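You operate a simulated robot arm through the tools that you are given. There is no shell and no other tool.

You run a simulated robot arm. Do the job below in one go: nothing can be reset, and whatever is moved stays where it is left.

TASK
Roll the dusty oranges into the rinse basket, dip them under water, lift it out and drain the rinse sink.
Fine: push the yellow gate down again; no dust is left; drain last and leave the drain open; the tap stays off; other oranges stay put.

Only the result counts: the job must be done as asked and must still hold three seconds after the hand-in. Knocking over, shifting, dropping, spilling or breaking anything else fails it.

THE ROBOT
A 6-joint arm with a two-finger parallel gripper, fixed in place. Base frame: the origin is at the foot of the arm, x ahead of it, y to its left, z up. Readings come in mm, degrees, newtons and seconds.
With the tool pointing down near the work surface it reaches from about 240 to 640 mm from the base axis. Its first joint turns from -115.0 to 115.0 degrees. Payload 3.43 kg.
The tool frame sits at the grasp point between the pads (the TCP): z along the fingers, y along the line on which they close. The tips reach 34 mm beyond it. Largest opening 128 mm; finger width 24, thickness 12; the body of the gripper, 48 by 130 mm, starts 96 mm behind the TCP.
Orientation is told as [roll, pitch, yaw] about the base's x, y, z axes, in that order, counted from this pose: with the fingers straight down and closing along the base's y, the tool's x points along the base's -x, its y along +y and its z along -z.

THE INTERFACE
- The arm moves only by the tool step_arm. Its argument "increments" is one flat list of numbers, 7 for each row, row after row: the shift along the base's x, y, z in mm, then the turn, a rotation vector about the base's x, y, z in degrees, then the closure in counts, from 0 (fully open) to 255 (shut). In form: [x, y, z, rx, ry, rz, gripper, x, y, z, rx, ry, rz, gripper, ...]. A call has 1 to 20 rows; each row is the pose to reach, as a shift and turn from the pose commanded when the call began. Each row takes 0.2 s and may step no farther than 50 mm and 8.6 degrees from the row before; otherwise, or with a gripper value out of range, the whole call is refused. A pose out of reach is approached as far as the arm can. The call stops where the force on the tool passes 40 N (or 10 N more than at its start, if that is more) or the arm is blocked; 0.2 s more then pass. Each finger travels about 153 mm/s and halts on what it meets, pressing with about 21 N; the grip force reading is that of the motor and also rises with nothing between the fingers. The clock runs only during rows and for 0.2 s after the last one: add rows that repeat a pose to give the fingers time. It gives the time, the measured TCP pose, the force on the tool (base axes), the opening and the grip force at its end, in the units of the frame above (readings bear some noise), with the torque about the TCP (base axes, N m) and any sound that the robot's microphone picked up, and new pictures: "pictures" is both (left out), scene, wrist or none.
- Cameras (640 x 400 px; columns grow to the right, rows downward): "scene" is fixed at [219, -499.8, 1530.5]; the picture's right is [0.87, -0.49, 0.00], its down [-0.24, -0.44, -0.87] and it looks along [0.42, 0.76, -0.50] (base axes); focal length 290 px, centre (320, 200). "wrist" rides on the gripper at [76, -11, -160] in the tool frame; the picture's right is [0.15, 0.99, 0.00], its down [-0.88, 0.13, -0.46] and it looks along [-0.45, 0.07, 0.89] (tool axes); focal length 234 px, centre (320, 200). There is no depth. A picture from a camera that has moved, and an enlarged one, comes with that camera's place and axes in the base frame and with its lens.
- lift_body(by): slides the trunk up (or, below 0, down) by that many mm; the arm rides with it, the base frame stays. It gives what a move gives, with no picture.
- inspect(camera, box): a new picture of the part [left, top, right, bottom] of that camera's present view, enlarged. It takes no simulated time.
- close_job(): hands the job in; it is judged then, once.

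Nothing tells you positions but the pictures and the camera data. Unless the task says otherwise, let go and move clear before handing in.

The tools are called after "Emit:" as name(argument=value, ...) on one line, values as JSON. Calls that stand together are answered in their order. step_arm: Moves the arm, as the interface text tells. Its arguments: {"type":"object","properties":{"increments":{"type":"array","items":{"type":"number"}},"pictures":{"type":"string","enum":["both","scene","wrist","none"]}},"required":["increments"]} The other tools are called the same way: lift_body (by) slides the trunk up or down; inspect (camera, box) takes an enlarged picture of a part of a camera's view; close_job () hands the job in.

At the start:

```text
clock: 0.0
eef_pos: [354.8, -97.4, 1380.5]
ee_rot: [0.0, 0.1, 0.0]
ft_force: [0.5, 0.1, -0.4]
ft_torque: [0.0, 0.05, 0.02]
gripper_width: 127.9
gripper_force: 0.0
trunk travel left (down, up): [-925.0, 65.0]
```

scene: 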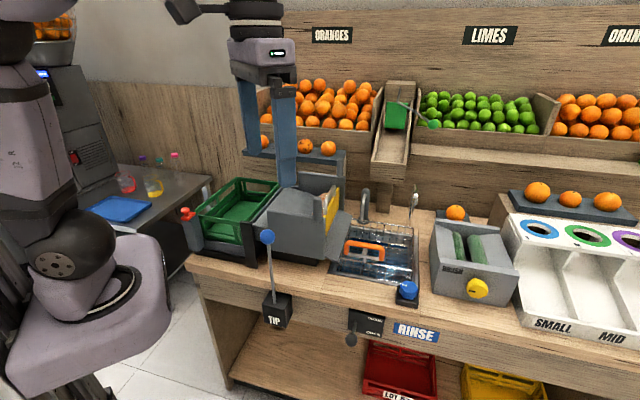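
wrist: 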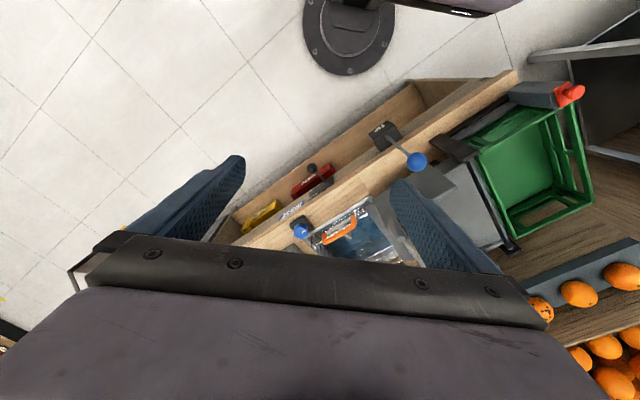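

I see a counter with a green tilting crate, a chute with a yellow gate, a sink with an orange-handled basket, and several levers and knobs. I'll look closely at each part before moving.

Emit:
inspect(camera="scene", box=[180, 160, 340, 260])

Emit:
inspect(camera="scene", box=[300, 180, 460, 280])

Emit:
inspect(camera="scene", box=[240, 220, 440, 345])

Emit:
inspect(camera="scene", box=[240, 70, 440, 195])

Emit:
inspect(camera="scene", box=[420, 170, 640, 308])

Emit:
inspect(camera="wrist", box=[240, 70, 600, 295])

```text
4.00 times, centred on (260, 210) of scene
camera zoom: at [219.0, -499.8, 1530.5], right [0.87, -0.49, 0.0], down [-0.24, -0.44, -0.87], along [0.42, 0.76, -0.5], focal length 1161 px, centre (560, 160)
```

zoom: 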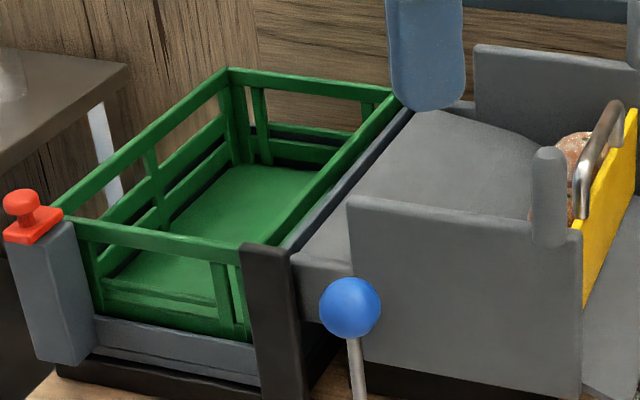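

```text
4.00 times, centred on (380, 230) of scene
camera zoom: at [219.0, -499.8, 1530.5], right [0.87, -0.49, 0.0], down [-0.24, -0.44, -0.87], along [0.42, 0.76, -0.5], focal length 1161 px, centre (80, 80)
```

zoom: 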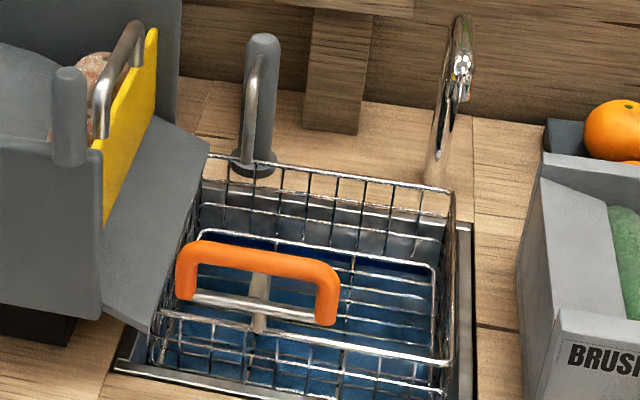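

```text
3.20 times, centred on (340, 282) of scene
camera zoom: at [219.0, -499.8, 1530.5], right [0.87, -0.49, 0.0], down [-0.24, -0.44, -0.87], along [0.42, 0.76, -0.5], focal length 929 px, centre (256, -64)
```

zoom: 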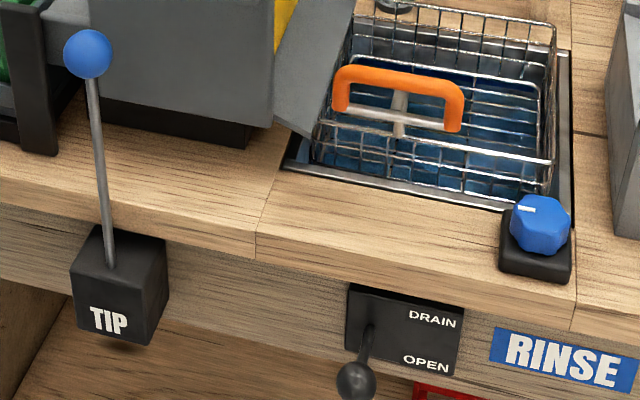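

```text
3.20 times, centred on (340, 132) of scene
camera zoom: at [219.0, -499.8, 1530.5], right [0.87, -0.49, 0.0], down [-0.24, -0.44, -0.87], along [0.42, 0.76, -0.5], focal length 929 px, centre (256, 416)
```

zoom: 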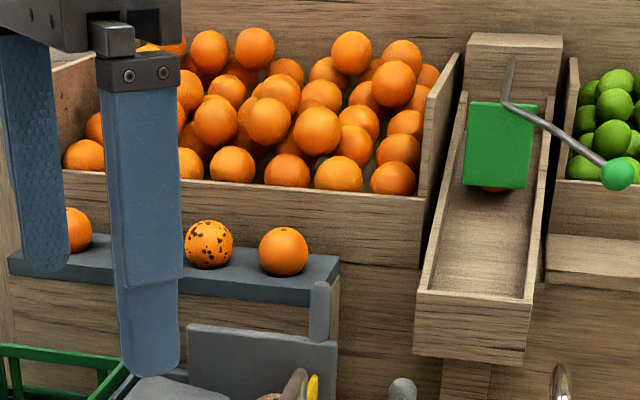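

```text
2.90 times, centred on (530, 239) of scene
camera zoom: at [219.0, -499.8, 1530.5], right [0.87, -0.49, 0.0], down [-0.24, -0.44, -0.87], along [0.42, 0.76, -0.5], focal length 841 px, centre (-289, 87)
```

zoom: 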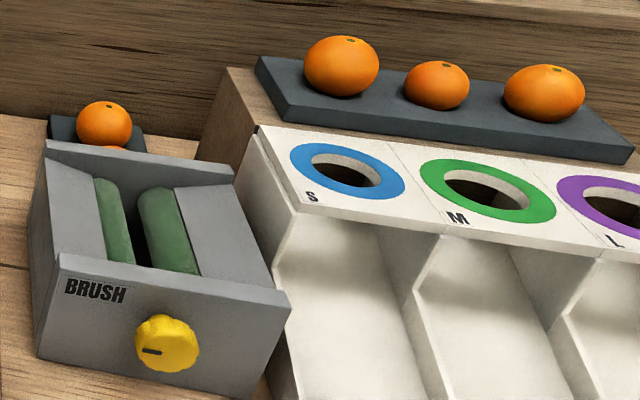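

```text
1.78 times, centred on (420, 182) of wrist
camera zoom: at [278.9, -108.5, 1540.7], right [-0.15, 0.99, 0.0], down [0.88, 0.13, 0.46], along [0.45, 0.07, -0.89], focal length 416 px, centre (142, 231)
```

zoom: 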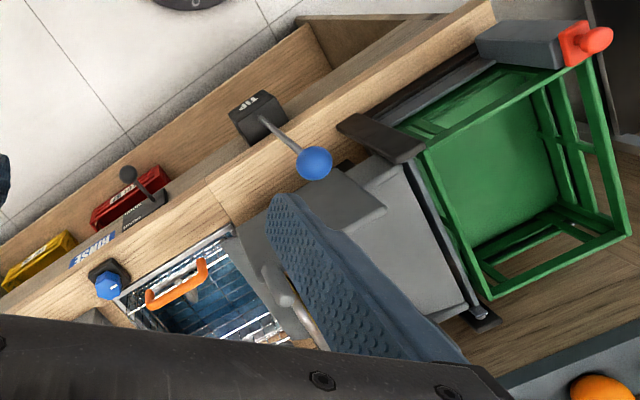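

The counter front runs obliquely: to the right along about (0.51, -0.86), with depth along (0.86, 0.51). I estimate the TIP ball at [400,121,1052], the drain knob at [544,-94,782] and the basket handle at [634,-2,1013]. Next I'll turn the wrist square to the counter and look at the gate and sink from above.

Emit:
step_arm(increments=[10, 15, 0, 0, 0, 8, 0, 25, 35, 0, 0, 0, 16, 0, 40, 60, 0, 0, 0, 24, 0, 60, 90, 0, 0, 0, 30, 0, 80, 110, 0, 0, 0, 30, 0])

```text
clock: 1.2
eef_pos: [437.3, 13.2, 1378.7]
ee_rot: [-0.1, 0.0, 30.1]
ft_force: [0.3, -0.3, -0.5]
ft_torque: [-0.01, 0.01, 0.02]
gripper_width: 128.0
gripper_force: 0.0
trunk travel left (down, up): [-925.0, 65.0]
camera wrist: at [376.7, -33.2, 1539.1], right [-0.62, 0.78, 0.0], down [0.7, 0.55, 0.46], along [0.36, 0.28, -0.89], focal length 234 px, centre (320, 200)
```

scene: 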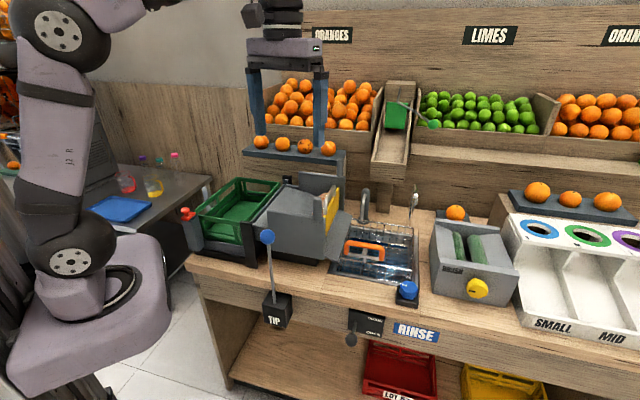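
wrist: 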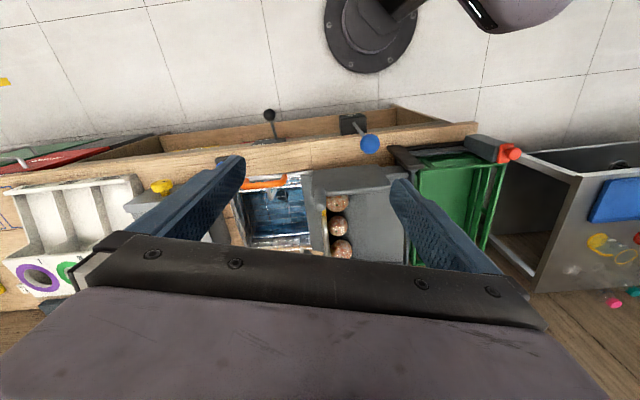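

Emit:
inspect(camera="wrist", box=[220, 90, 420, 265])

Emit:
inspect(camera="scene", box=[260, 160, 360, 260])

Emit:
inspect(camera="scene", box=[320, 300, 400, 350])

```text
2.29 times, centred on (320, 178) of wrist
camera zoom: at [376.7, -33.2, 1539.1], right [-0.62, 0.78, 0.0], down [0.7, 0.55, 0.46], along [0.36, 0.28, -0.89], focal length 535 px, centre (320, 251)
```

zoom: 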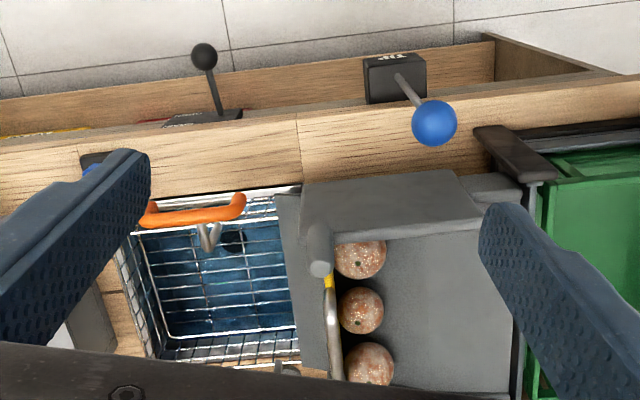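

```text
4.00 times, centred on (310, 210) of scene
camera zoom: at [219.0, -499.8, 1530.5], right [0.87, -0.49, 0.0], down [-0.24, -0.44, -0.87], along [0.42, 0.76, -0.5], focal length 1161 px, centre (360, 160)
```

zoom: 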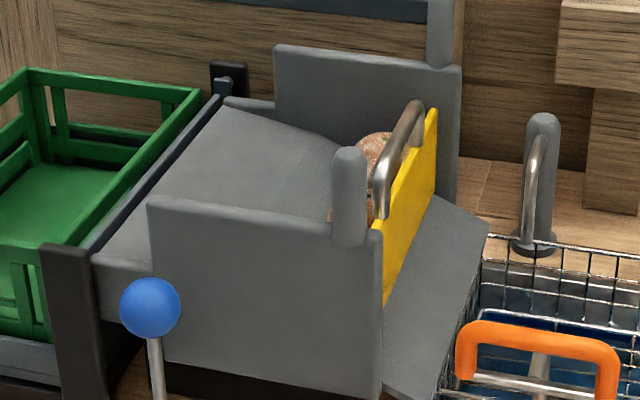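

```text
8.00 times, centred on (360, 325) of scene
camera zoom: at [219.0, -499.8, 1530.5], right [0.87, -0.49, 0.0], down [-0.24, -0.44, -0.87], along [0.42, 0.76, -0.5], focal length 2322 px, centre (0, -800)
```

zoom: 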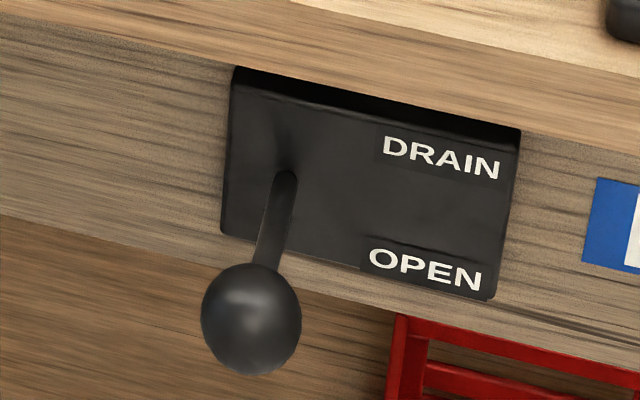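

Three dusty oranges sit behind the yellow gate. The gate's metal loop runs along the counter depth at about z 1100, and the worktop is at about z 853. Next I'll look at the sink and basket from closer.

Emit:
step_arm(increments=[25, -15, -36, 0, 0, 5, 0, 50, -30, -72, 0, 0, 10, 0, 75, -45, -108, 0, 0, 15, 0, 100, -60, -144, 0, 0, 15, 0, 123, -73, -179, 0, 0, 15, 0, 123, -73, -179, 0, 0, 15, 0])

Emit:
inspect(camera="wrist", box=[200, 60, 440, 260])

```text
clock: 2.6
eef_pos: [556.4, -58.2, 1202.3]
ee_rot: [-0.1, 0.0, 45.0]
ft_force: [0.6, 0.5, 0.4]
ft_torque: [-0.03, -0.03, -0.04]
gripper_width: 128.2
gripper_force: 0.0
trunk travel left (down, up): [-925.0, 65.0]
camera wrist: at [510.1, -120.2, 1363.3], right [-0.8, 0.6, 0.0], down [0.53, 0.71, 0.46], along [0.27, 0.37, -0.89], focal length 234 px, centre (320, 200)
```

scene: 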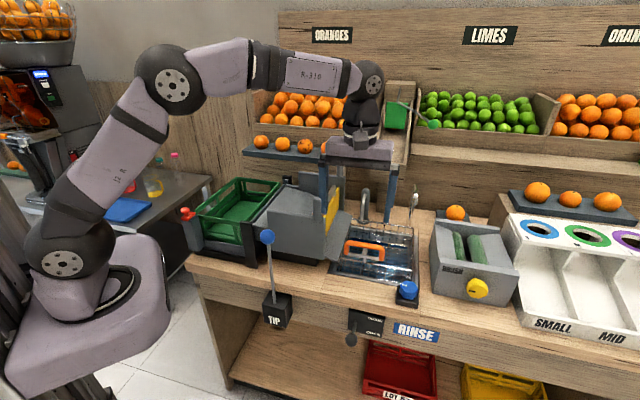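
wrist: 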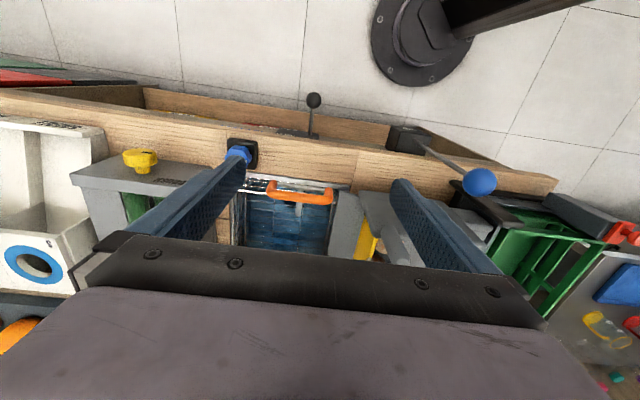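

```text
2.00 times, centred on (320, 160) of wrist
camera zoom: at [510.1, -120.2, 1363.3], right [-0.8, 0.6, 0.0], down [0.53, 0.71, 0.46], along [0.27, 0.37, -0.89], focal length 468 px, centre (320, 280)
```

zoom: 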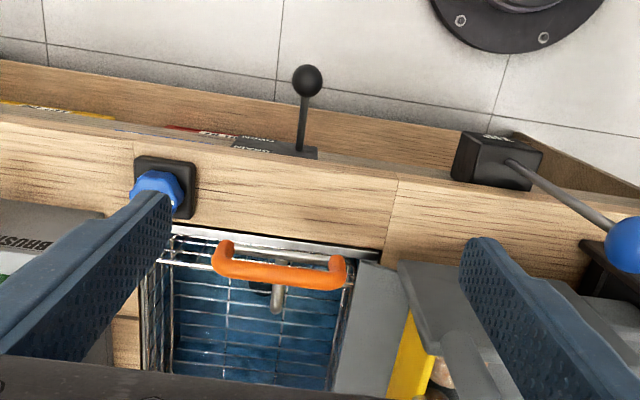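

Emit:
inspect(camera="scene", box=[325, 215, 425, 285])

Emit:
inspect(camera="wrist", box=[240, 160, 360, 260])

Emit:
inspect(camera="scene", box=[340, 175, 430, 235])

```text
5.71 times, centred on (375, 250) of scene
camera zoom: at [219.0, -499.8, 1530.5], right [0.87, -0.49, 0.0], down [-0.24, -0.44, -0.87], along [0.42, 0.76, -0.5], focal length 1658 px, centre (6, -86)
```

zoom: 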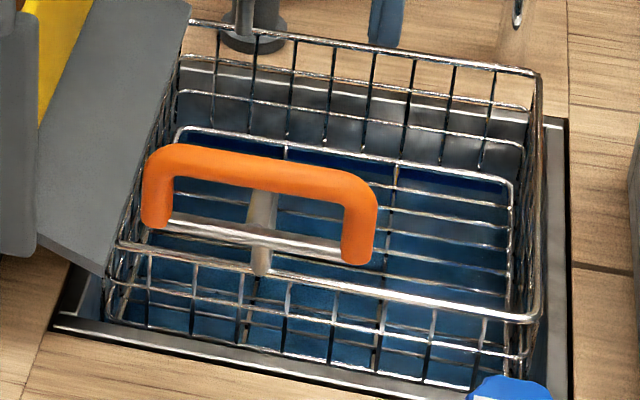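

```text
4.00 times, centred on (300, 210) of wrist
camera zoom: at [510.1, -120.2, 1363.3], right [-0.8, 0.6, 0.0], down [0.53, 0.71, 0.46], along [0.27, 0.37, -0.89], focal length 937 px, centre (400, 160)
```

zoom: 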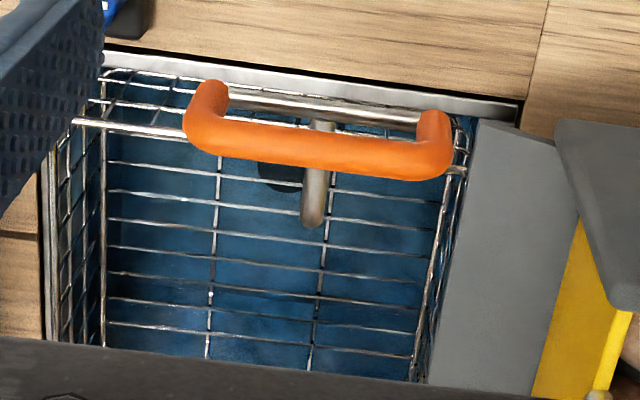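

```text
6.67 times, centred on (385, 205) of scene
camera zoom: at [219.0, -499.8, 1530.5], right [0.87, -0.49, 0.0], down [-0.24, -0.44, -0.87], along [0.42, 0.76, -0.5], focal length 1935 px, centre (-113, 167)
```

zoom: 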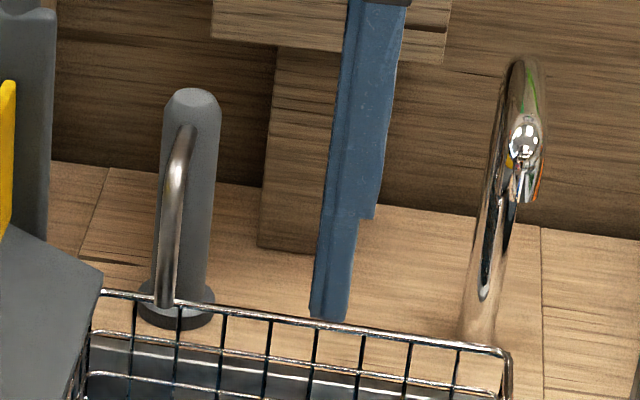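

The basket has a handle out in front of the sink, and there is some stem or post geometry I don't yet understand. I'll tilt the wrist to look at it from a lower angle.

Emit:
step_arm(increments=[0, 0, -30, 5.6, -5.6, 0, 0, 0, 0, -60, 11, -11, 0, 0, 0, 5, -90, 16.5, -16.5, 0, 0, 0, 8, -110, 21.2, -21.2, 0, 0, 0, 8, -110, 21.2, -21.2, 0, 0])

Emit:
inspect(camera="wrist", box=[200, 60, 440, 260])

```text
clock: 3.8
eef_pos: [558.3, -52.0, 1090.0]
ee_rot: [0.0, -30.0, 45.0]
ft_force: [-0.1, -0.9, 0.1]
ft_torque: [-0.04, -0.02, 0.0]
gripper_width: 127.9
gripper_force: 0.0
trunk travel left (down, up): [-925.0, 65.0]
camera wrist: at [463.6, -162.7, 1190.5], right [-0.79, 0.61, -0.07], down [0.29, 0.47, 0.83], along [0.54, 0.64, -0.55], focal length 234 px, centre (320, 200)
```

scene: 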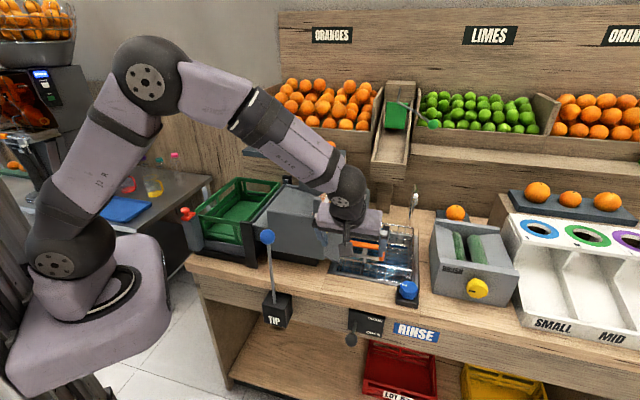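
wrist: 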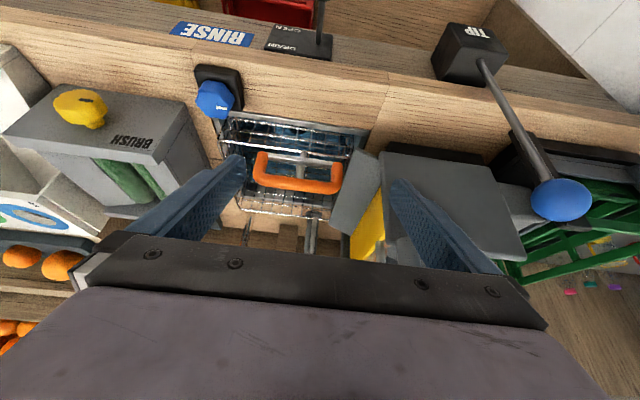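

```text
2.00 times, centred on (320, 160) of wrist
camera zoom: at [463.6, -162.7, 1190.5], right [-0.79, 0.61, -0.07], down [0.29, 0.47, 0.83], along [0.54, 0.64, -0.55], focal length 468 px, centre (320, 280)
```

zoom: 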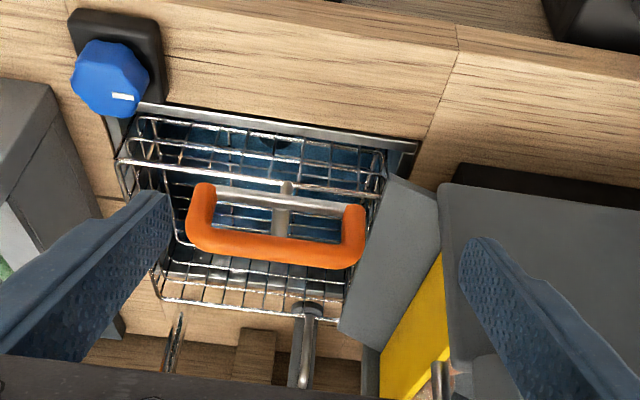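

Emit:
inspect(camera="wrist", box=[250, 135, 350, 198])

Emit:
inspect(camera="wrist", box=[270, 190, 420, 260])

Emit:
inspect(camera="scene", box=[320, 200, 430, 290])

```text
6.35 times, centred on (300, 166) of wrist
camera zoom: at [463.6, -162.7, 1190.5], right [-0.79, 0.61, -0.07], down [0.29, 0.47, 0.83], along [0.54, 0.64, -0.55], focal length 1487 px, centre (447, 413)
```

zoom: 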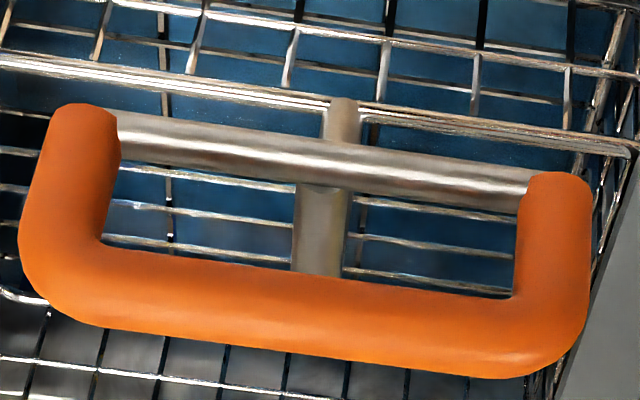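

```text
4.27 times, centred on (345, 225) of wrist
camera zoom: at [463.6, -162.7, 1190.5], right [-0.79, 0.61, -0.07], down [0.29, 0.47, 0.83], along [0.54, 0.64, -0.55], focal length 999 px, centre (213, 93)
```

zoom: 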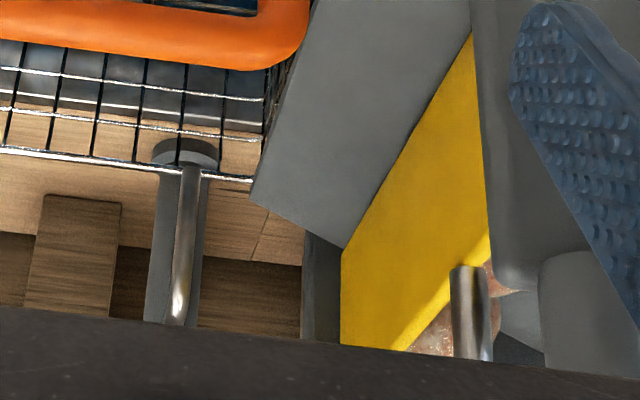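

```text
4.44 times, centred on (375, 245) of scene
camera zoom: at [219.0, -499.8, 1530.5], right [0.87, -0.49, 0.0], down [-0.24, -0.44, -0.87], along [0.42, 0.76, -0.5], focal length 1290 px, centre (76, 0)
```

zoom: 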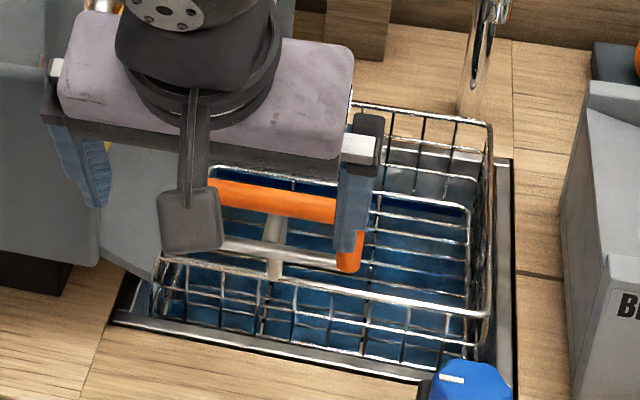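

The basket seems to ride on the rear post, with its handle bar at about [640,2,1009] parallel to the counter front. First comes the gate loop, centred near [623,176,1101]. I'll go above its front part with the tool vertical and check.

Emit:
step_arm(increments=[0, 0, 45, -5.6, 5.6, 0, 0, 0, 0, 90, -11, 11, 0, 0, 0, 10, 135, -16.5, 16.5, 0, 0, 10, 40, 160, -21.2, 21.2, 0, 0, 25, 82, 160, -21.2, 21.2, 0, 0, 38, 125, 160, -21.2, 21.2, 0, 0, 46, 170, 160, -21.2, 21.2, 0, 0, 51, 213, 160, -21.2, 21.2, 0, 0, 51, 213, 160, -21.2, 21.2, 0, 0])

Emit:
inspect(camera="wrist", box=[200, 90, 440, 260])

Emit:
inspect(camera="scene", box=[240, 130, 400, 250])

```text
clock: 5.8
eef_pos: [589.6, 151.9, 1241.3]
ee_rot: [0.1, 0.1, 44.9]
ft_force: [0.2, -0.9, 0.9]
ft_torque: [0.06, 0.0, -0.01]
gripper_width: 128.1
gripper_force: 0.1
out of reach, approached as far as the arm can: row 7, 8, 9
trunk travel left (down, up): [-925.0, 65.0]
camera wrist: at [544.6, 90.6, 1401.5], right [-0.8, 0.6, 0.0], down [0.53, 0.71, 0.46], along [0.27, 0.37, -0.89], focal length 234 px, centre (320, 200)
```

scene: 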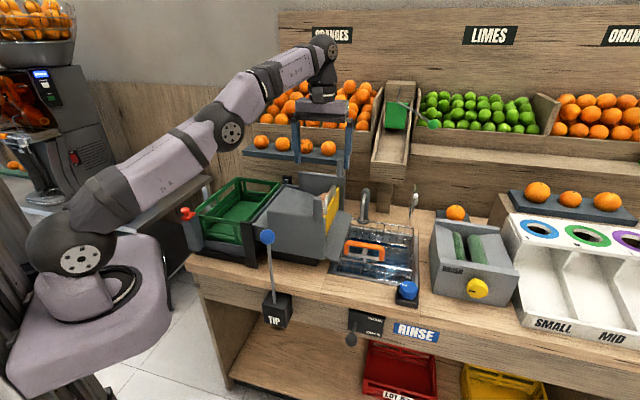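
wrist: 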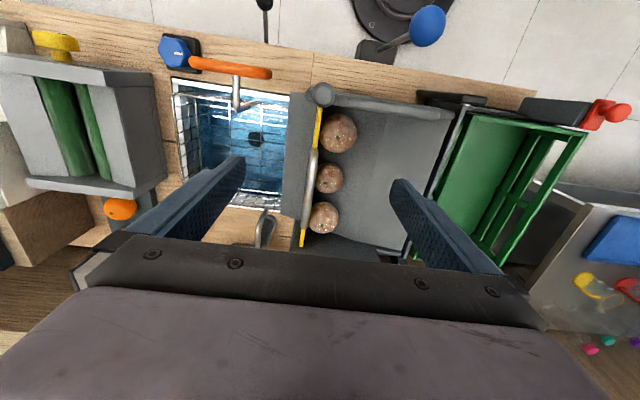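

```text
2.35 times, centred on (320, 175) of wrist
camera zoom: at [544.6, 90.6, 1401.5], right [-0.8, 0.6, 0.0], down [0.53, 0.71, 0.46], along [0.27, 0.37, -0.89], focal length 551 px, centre (320, 259)
```

zoom: 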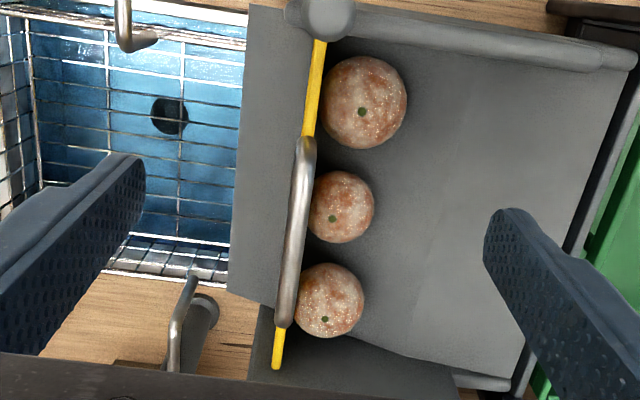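

```text
3.33 times, centred on (320, 190) of scene
camera zoom: at [219.0, -499.8, 1530.5], right [0.87, -0.49, 0.0], down [-0.24, -0.44, -0.87], along [0.42, 0.76, -0.5], focal length 967 px, centre (320, 233)
```

zoom: 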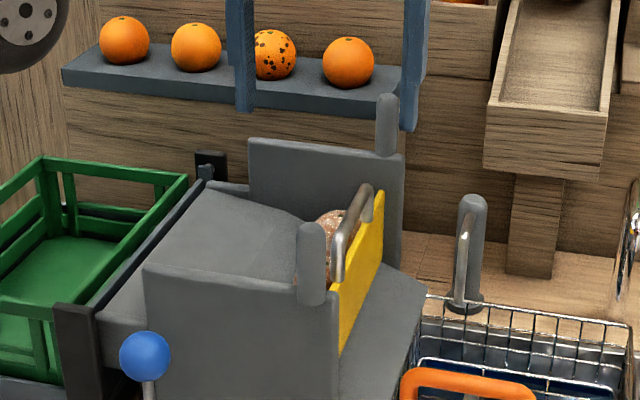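

The loop bar lies along the depth direction at e1≈316, e2≈530–648, z≈1099, and the orange tops are at about 1041. It's at the edge of my reach, so I'll raise the trunk and tilt the tool about 20° forward.

Emit:
lift_body(by=65)

Emit:
step_arm(increments=[0, 0, 0, 3.5, -3.5, 0, 0, 0, 0, 0, 7, -7, 0, 0, 0, 0, -20, 10.5, -10.5, 0, 0, 0, 0, -40, 14.1, -14.1, 0, 0, 0, 0, -40, 14.1, -14.1, 0, 0])

```text
clock: 6.8
eef_pos: [589.9, 153.3, 1307.3]
ee_rot: [-0.1, 0.0, 45.0]
ft_force: [-0.5, -0.1, -0.1]
ft_torque: [0.02, -0.02, -0.04]
gripper_width: 128.0
gripper_force: 0.0
trunk travel left (down, up): [-990.0, 0.0]
```

```text
clock: 8.0
eef_pos: [590.5, 154.5, 1267.1]
ee_rot: [0.0, -20.1, 44.9]
ft_force: [-1.0, -0.1, 0.6]
ft_torque: [-0.03, 0.04, 0.01]
gripper_width: 128.0
gripper_force: 0.1
trunk travel left (down, up): [-990.0, 0.0]
camera wrist: at [508.6, 58.2, 1391.9], right [-0.8, 0.6, -0.05], down [0.38, 0.57, 0.73], along [0.47, 0.56, -0.68], focal length 234 px, centre (320, 200)
```

scene: 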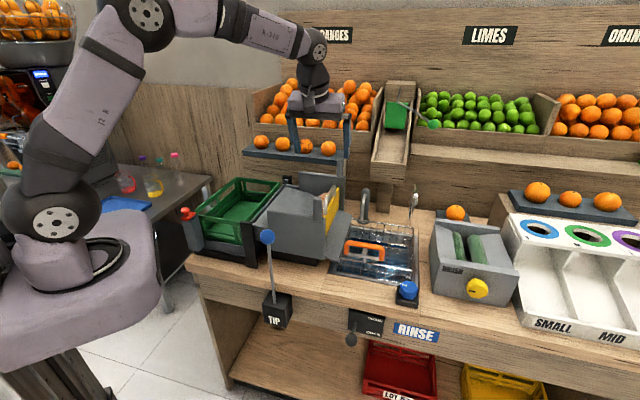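
wrist: 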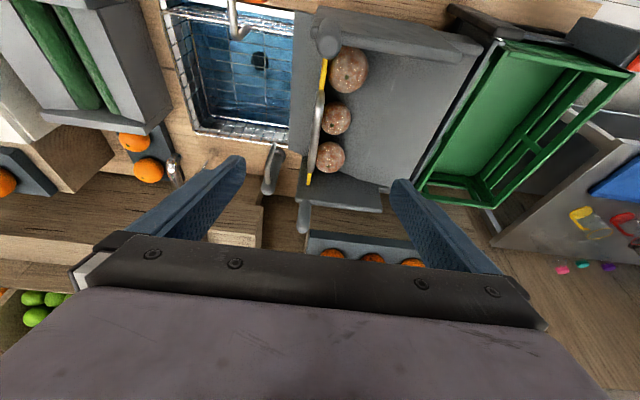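

Emit:
step_arm(increments=[12, 7, -35, 0, 0, 0, 0, 26, 15, -70, 0, 0, 0, 0, 26, 15, -90, 0, 0, 0, 0, 26, 15, -90, 0, 0, 0, 0])

Emit:
inspect(camera="wrist", box=[220, 0, 420, 200])

Emit:
inspect(camera="scene", box=[260, 130, 380, 230])

```text
clock: 9.0
eef_pos: [614.0, 169.6, 1175.8]
ee_rot: [0.0, -19.9, 45.0]
ft_force: [0.0, -0.4, -0.1]
ft_torque: [-0.01, -0.01, 0.01]
gripper_width: 128.0
gripper_force: 0.1
trunk travel left (down, up): [-990.0, 0.0]
camera wrist: at [534.2, 72.9, 1300.4], right [-0.8, 0.6, -0.05], down [0.38, 0.57, 0.73], along [0.47, 0.56, -0.68], focal length 234 px, centre (320, 200)
```

scene: 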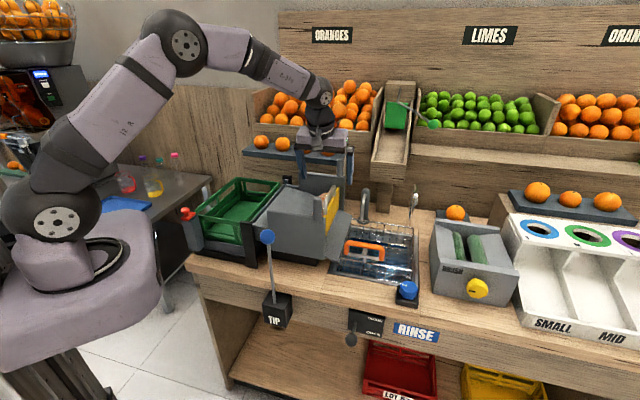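
wrist: 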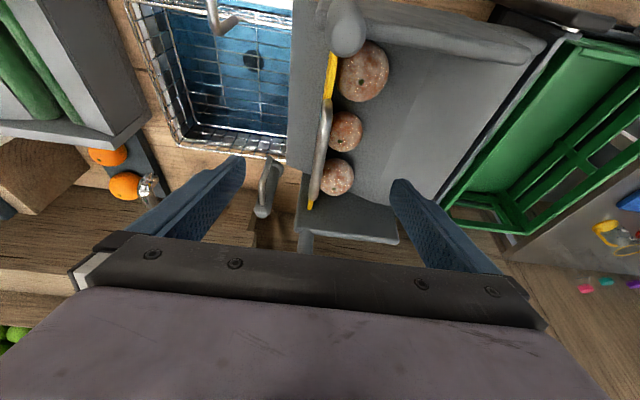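

```text
2.00 times, centred on (320, 100) of wrist
camera zoom: at [534.2, 72.9, 1300.4], right [-0.8, 0.6, -0.05], down [0.38, 0.57, 0.73], along [0.47, 0.56, -0.68], focal length 468 px, centre (320, 400)
```

zoom: 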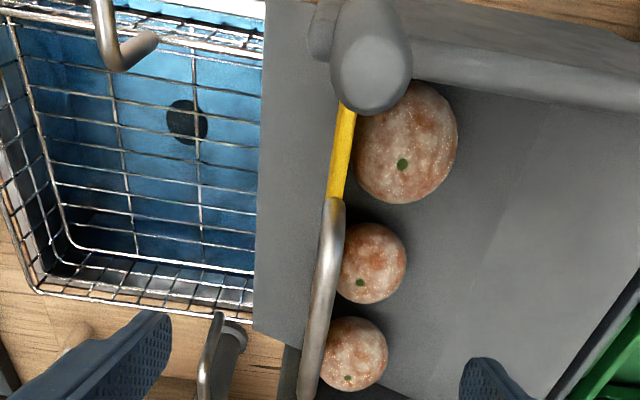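

```text
4.00 times, centred on (320, 180) of scene
camera zoom: at [219.0, -499.8, 1530.5], right [0.87, -0.49, 0.0], down [-0.24, -0.44, -0.87], along [0.42, 0.76, -0.5], focal length 1161 px, centre (320, 280)
```

zoom: 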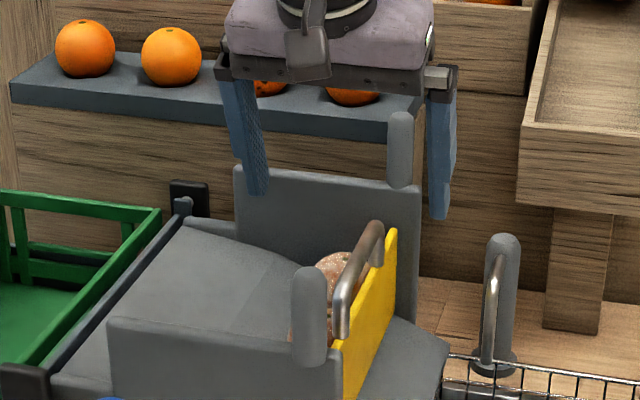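

The bar lies directly under the TCP. I'll descend onto it and look before closing.

Emit:
step_arm(increments=[2, 0, -30, 0, 0, 0, 0, 2, 0, -55, 0, 0, 0, 0, 2, 0, -70, 0, 0, 0, 0, 2, 0, -70, 0, 0, 0, 0])

Emit:
inspect(camera="scene", box=[260, 130, 380, 230])

```text
clock: 10.0
eef_pos: [616.4, 168.1, 1106.8]
ee_rot: [0.0, -20.0, 45.0]
ft_force: [-0.5, 0.6, -0.1]
ft_torque: [-0.04, -0.02, 0.02]
gripper_width: 128.1
gripper_force: 0.0
trunk travel left (down, up): [-990.0, 0.0]
camera wrist: at [535.3, 71.8, 1231.2], right [-0.8, 0.6, -0.05], down [0.38, 0.57, 0.73], along [0.47, 0.56, -0.68], focal length 234 px, centre (320, 200)
```

scene: 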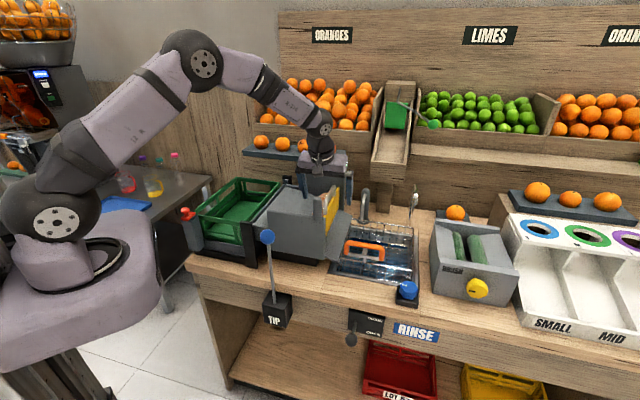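
wrist: 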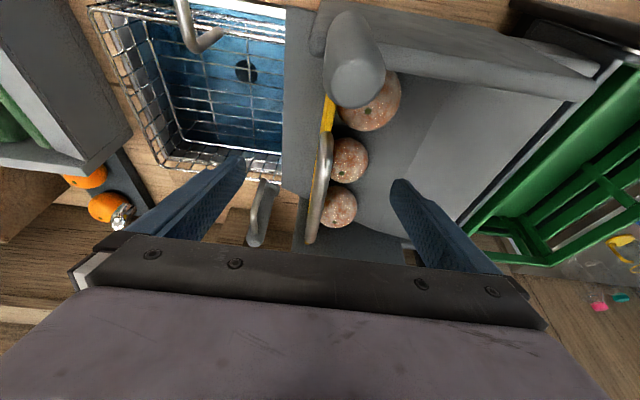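

```text
4.00 times, centred on (320, 180) of scene
camera zoom: at [219.0, -499.8, 1530.5], right [0.87, -0.49, 0.0], down [-0.24, -0.44, -0.87], along [0.42, 0.76, -0.5], focal length 1161 px, centre (320, 280)
```

zoom: 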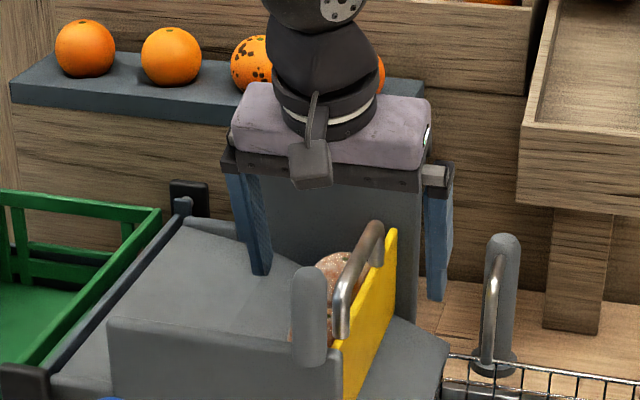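

Emit:
step_arm(increments=[0, 0, 0, 0, 0, 0, 150, 0, 0, 0, 0, 0, 0, 255, 0, 0, 0, 0, 0, 0, 255, 0, 0, 0, 0, 0, 0, 255])

Emit:
inspect(camera="scene", box=[260, 130, 380, 230])

Emit:
inspect(camera="wrist", box=[220, 60, 420, 240])

```text
clock: 11.0
eef_pos: [615.9, 170.1, 1107.3]
ee_rot: [0.1, -20.0, 44.9]
ft_force: [-5.6, 5.5, -0.9]
ft_torque: [0.29, 0.12, 0.07]
gripper_width: 13.5
gripper_force: 44.9
trunk travel left (down, up): [-990.0, 0.0]
camera wrist: at [534.5, 73.3, 1231.5], right [-0.8, 0.6, -0.05], down [0.38, 0.57, 0.73], along [0.47, 0.56, -0.68], focal length 234 px, centre (320, 200)
```

scene: 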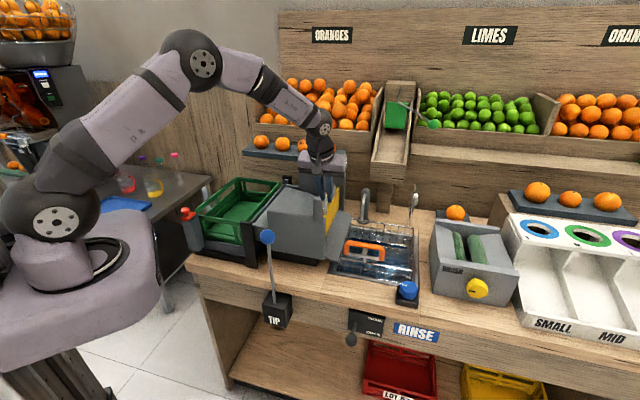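
wrist: 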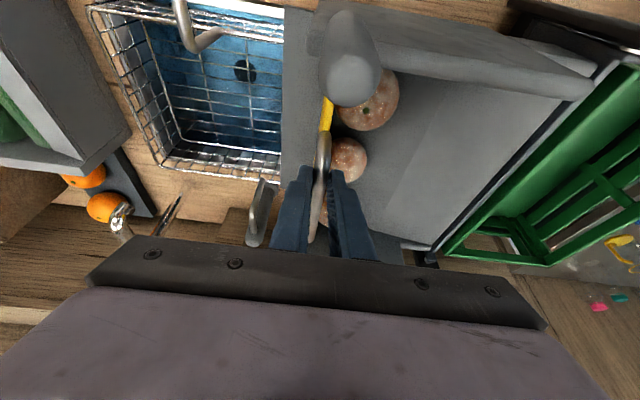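

```text
4.00 times, centred on (320, 180) of scene
camera zoom: at [219.0, -499.8, 1530.5], right [0.87, -0.49, 0.0], down [-0.24, -0.44, -0.87], along [0.42, 0.76, -0.5], focal length 1161 px, centre (320, 280)
```

zoom: 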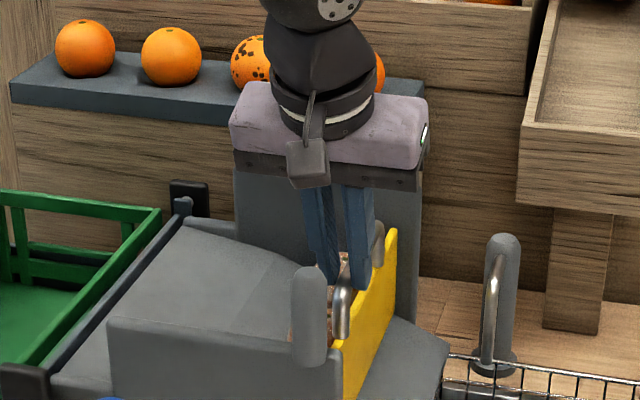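

```text
2.22 times, centred on (320, 150) of wrist
camera zoom: at [534.5, 73.3, 1231.5], right [-0.8, 0.6, -0.05], down [0.38, 0.57, 0.73], along [0.47, 0.56, -0.68], focal length 520 px, centre (320, 311)
```

zoom: 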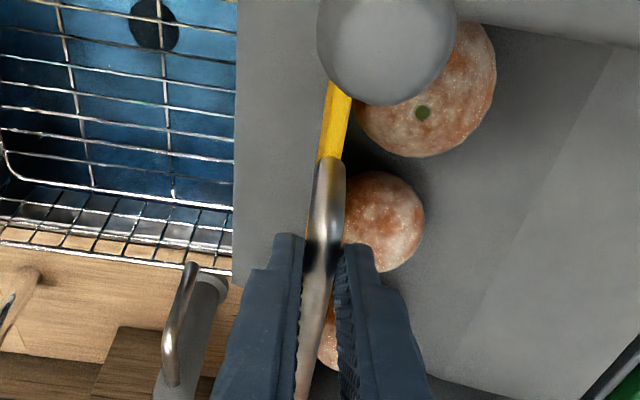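

The bar is gripped at 13.5 mm opening. Now I'll raise the gate.

Emit:
step_arm(increments=[-1.5, 1.5, 15, 0, 0, 0, 255, -1.5, 1.5, 35, 0, 0, 0, 255, -1.5, 1.5, 55, 0, 0, 0, 255, -1.5, 1.5, 70, 0, 0, 0, 255, -1.5, 1.5, 70, 0, 0, 0, 255])

Emit:
inspect(camera="scene", box=[260, 130, 440, 290])

```text
clock: 12.2
eef_pos: [614.2, 169.9, 1179.4]
ee_rot: [0.1, -19.8, 45.0]
ft_force: [-2.4, 0.5, -1.3]
ft_torque: [-0.84, 0.89, 0.0]
gripper_width: 13.7
gripper_force: 44.9
trunk travel left (down, up): [-990.0, 0.0]
camera wrist: at [534.0, 73.3, 1303.7], right [-0.8, 0.6, -0.05], down [0.38, 0.57, 0.73], along [0.47, 0.56, -0.68], focal length 234 px, centre (320, 200)
```

scene: 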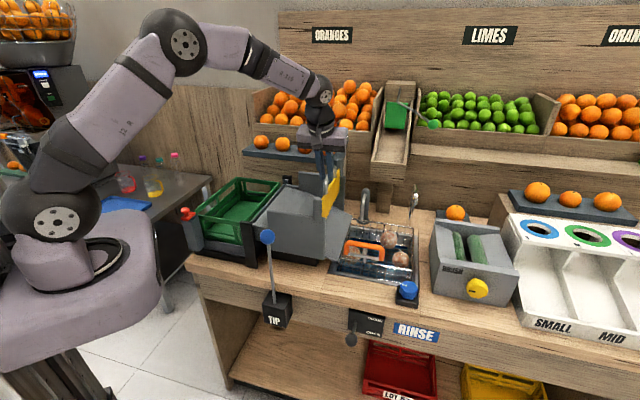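
wrist: 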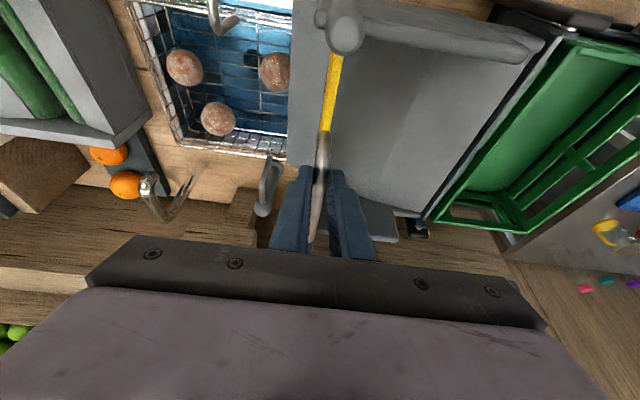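

```text
2.50 times, centred on (350, 210) of scene
camera zoom: at [219.0, -499.8, 1530.5], right [0.87, -0.49, 0.0], down [-0.24, -0.44, -0.87], along [0.42, 0.76, -0.5], focal length 726 px, centre (245, 175)
```

zoom: 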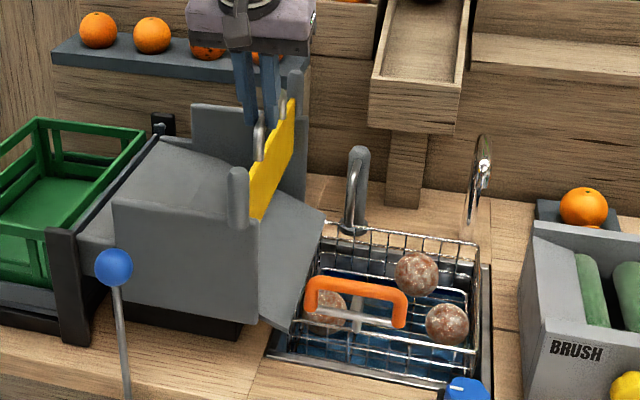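

All three oranges are in the basket. Now I'll push the gate back down.

Emit:
step_arm(increments=[0, 0, -20, 0, 0, 0, 255, 0, 0, -45, 0, 0, 0, 255, 0, 0, -65, 0, 0, 0, 255, 0, 0, -72, 0, 0, 0, 255, 0, 0, -72, 0, 0, 0, 255])

Emit:
inspect(camera="scene", box=[260, 130, 440, 290])

Emit:
inspect(camera="wrist", box=[60, 0, 360, 240])

```text
clock: 13.4
eef_pos: [614.9, 169.2, 1105.6]
ee_rot: [-0.1, -19.9, 45.0]
ft_force: [-3.6, 3.0, 6.1]
ft_torque: [0.26, -0.05, 0.02]
gripper_width: 13.9
gripper_force: 44.6
trunk travel left (down, up): [-990.0, 0.0]
camera wrist: at [533.8, 73.2, 1231.0], right [-0.8, 0.6, -0.05], down [0.38, 0.57, 0.73], along [0.47, 0.56, -0.68], focal length 234 px, centre (320, 200)
```

scene: 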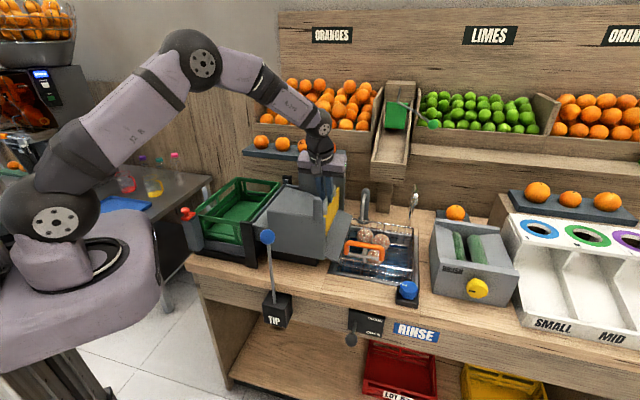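
wrist: 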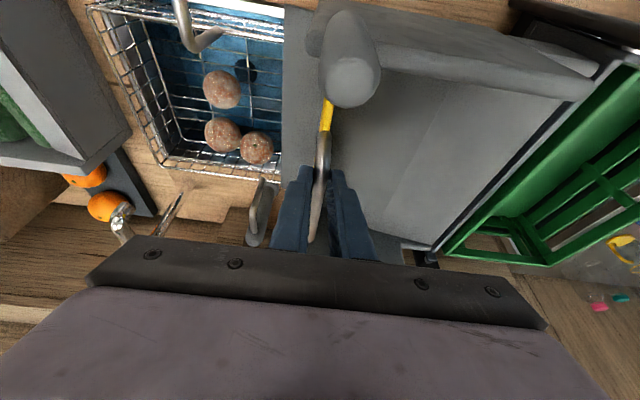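

```text
2.50 times, centred on (350, 210) of scene
camera zoom: at [219.0, -499.8, 1530.5], right [0.87, -0.49, 0.0], down [-0.24, -0.44, -0.87], along [0.42, 0.76, -0.5], focal length 726 px, centre (245, 175)
```

zoom: 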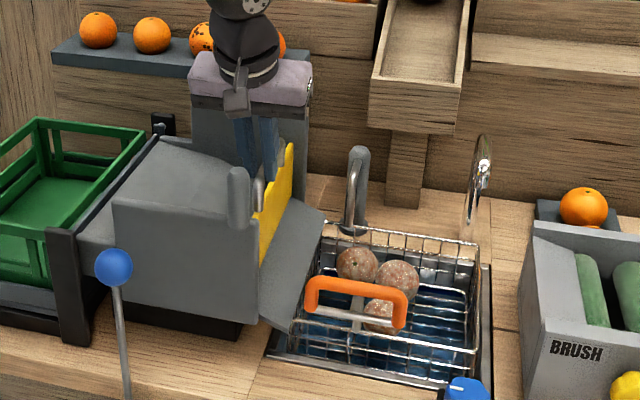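

```text
1.67 times, centred on (210, 120) of wrist
camera zoom: at [533.8, 73.2, 1231.0], right [-0.8, 0.6, -0.05], down [0.38, 0.57, 0.73], along [0.47, 0.56, -0.68], focal length 390 px, centre (503, 333)
```

zoom: 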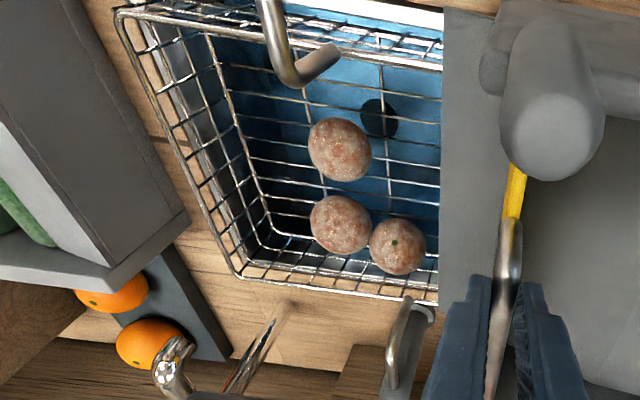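

The gate is down and all three oranges are in the basket. I'll release, back off, and study how the basket is supported at the rear post before touching it.

Emit:
step_arm(increments=[0, 0, 0, 0, 0, 0, 150, 0, 0, 0, 0, 0, 0, 100, 0, 0, 40, 0, 0, 0, 60, 0, 0, 90, 0, 0, 0, 60, 20, -20, 110, 0, 0, 0, 60, 50, -50, 110, 0, 0, 0, 60, 50, -50, 110, 0, 0, 0, 60])

Emit:
inspect(camera="wrist", box=[180, 40, 380, 240])

Emit:
inspect(camera="scene", box=[345, 180, 385, 225])

```text
clock: 15.0
eef_pos: [663.8, 118.8, 1215.0]
ee_rot: [0.0, -20.0, 45.1]
ft_force: [0.3, 1.0, -0.4]
ft_torque: [-0.02, -0.04, 0.0]
gripper_width: 98.1
gripper_force: 0.1
trunk travel left (down, up): [-990.0, 0.0]
camera wrist: at [582.2, 22.6, 1339.5], right [-0.8, 0.6, -0.05], down [0.38, 0.57, 0.73], along [0.47, 0.56, -0.68], focal length 234 px, centre (320, 200)
```

scene: 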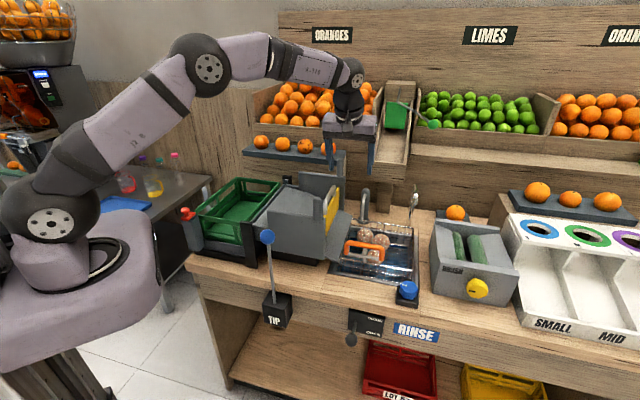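
wrist: 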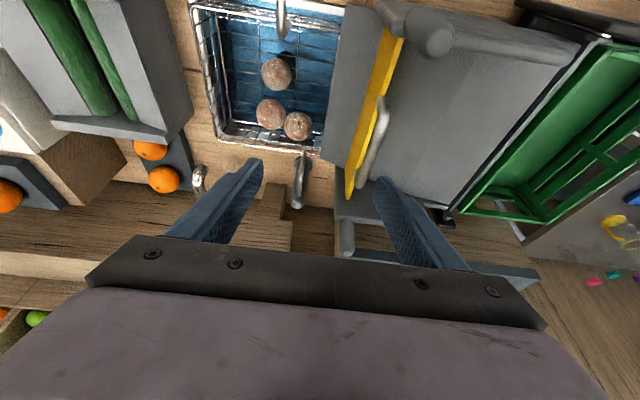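

```text
2.00 times, centred on (280, 140) of wrist
camera zoom: at [582.2, 22.6, 1339.5], right [-0.8, 0.6, -0.05], down [0.38, 0.57, 0.73], along [0.47, 0.56, -0.68], focal length 468 px, centre (400, 320)
```

zoom: 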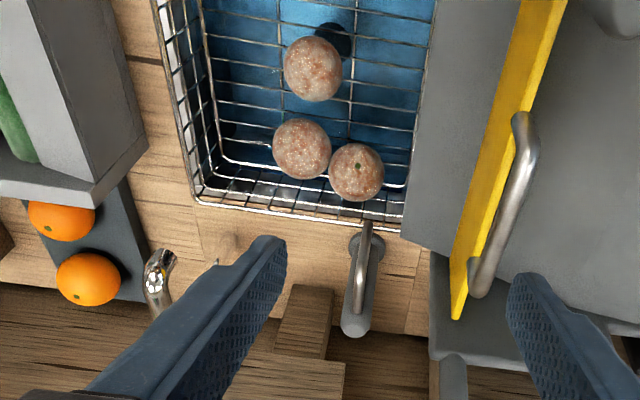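

```text
8.89 times, centred on (365, 202) of scene
camera zoom: at [219.0, -499.8, 1530.5], right [0.87, -0.49, 0.0], down [-0.24, -0.44, -0.87], along [0.42, 0.76, -0.5], focal length 2580 px, centre (-80, 178)
```

zoom: 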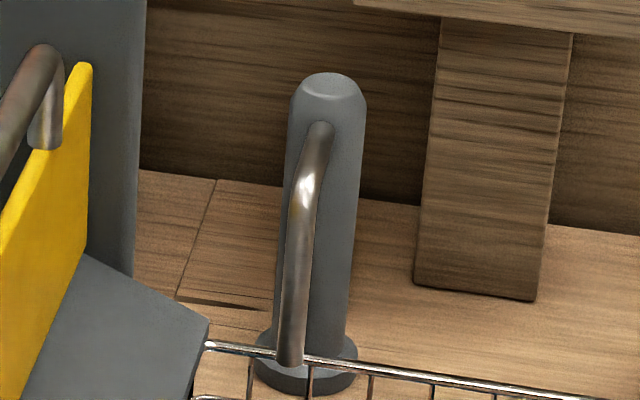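

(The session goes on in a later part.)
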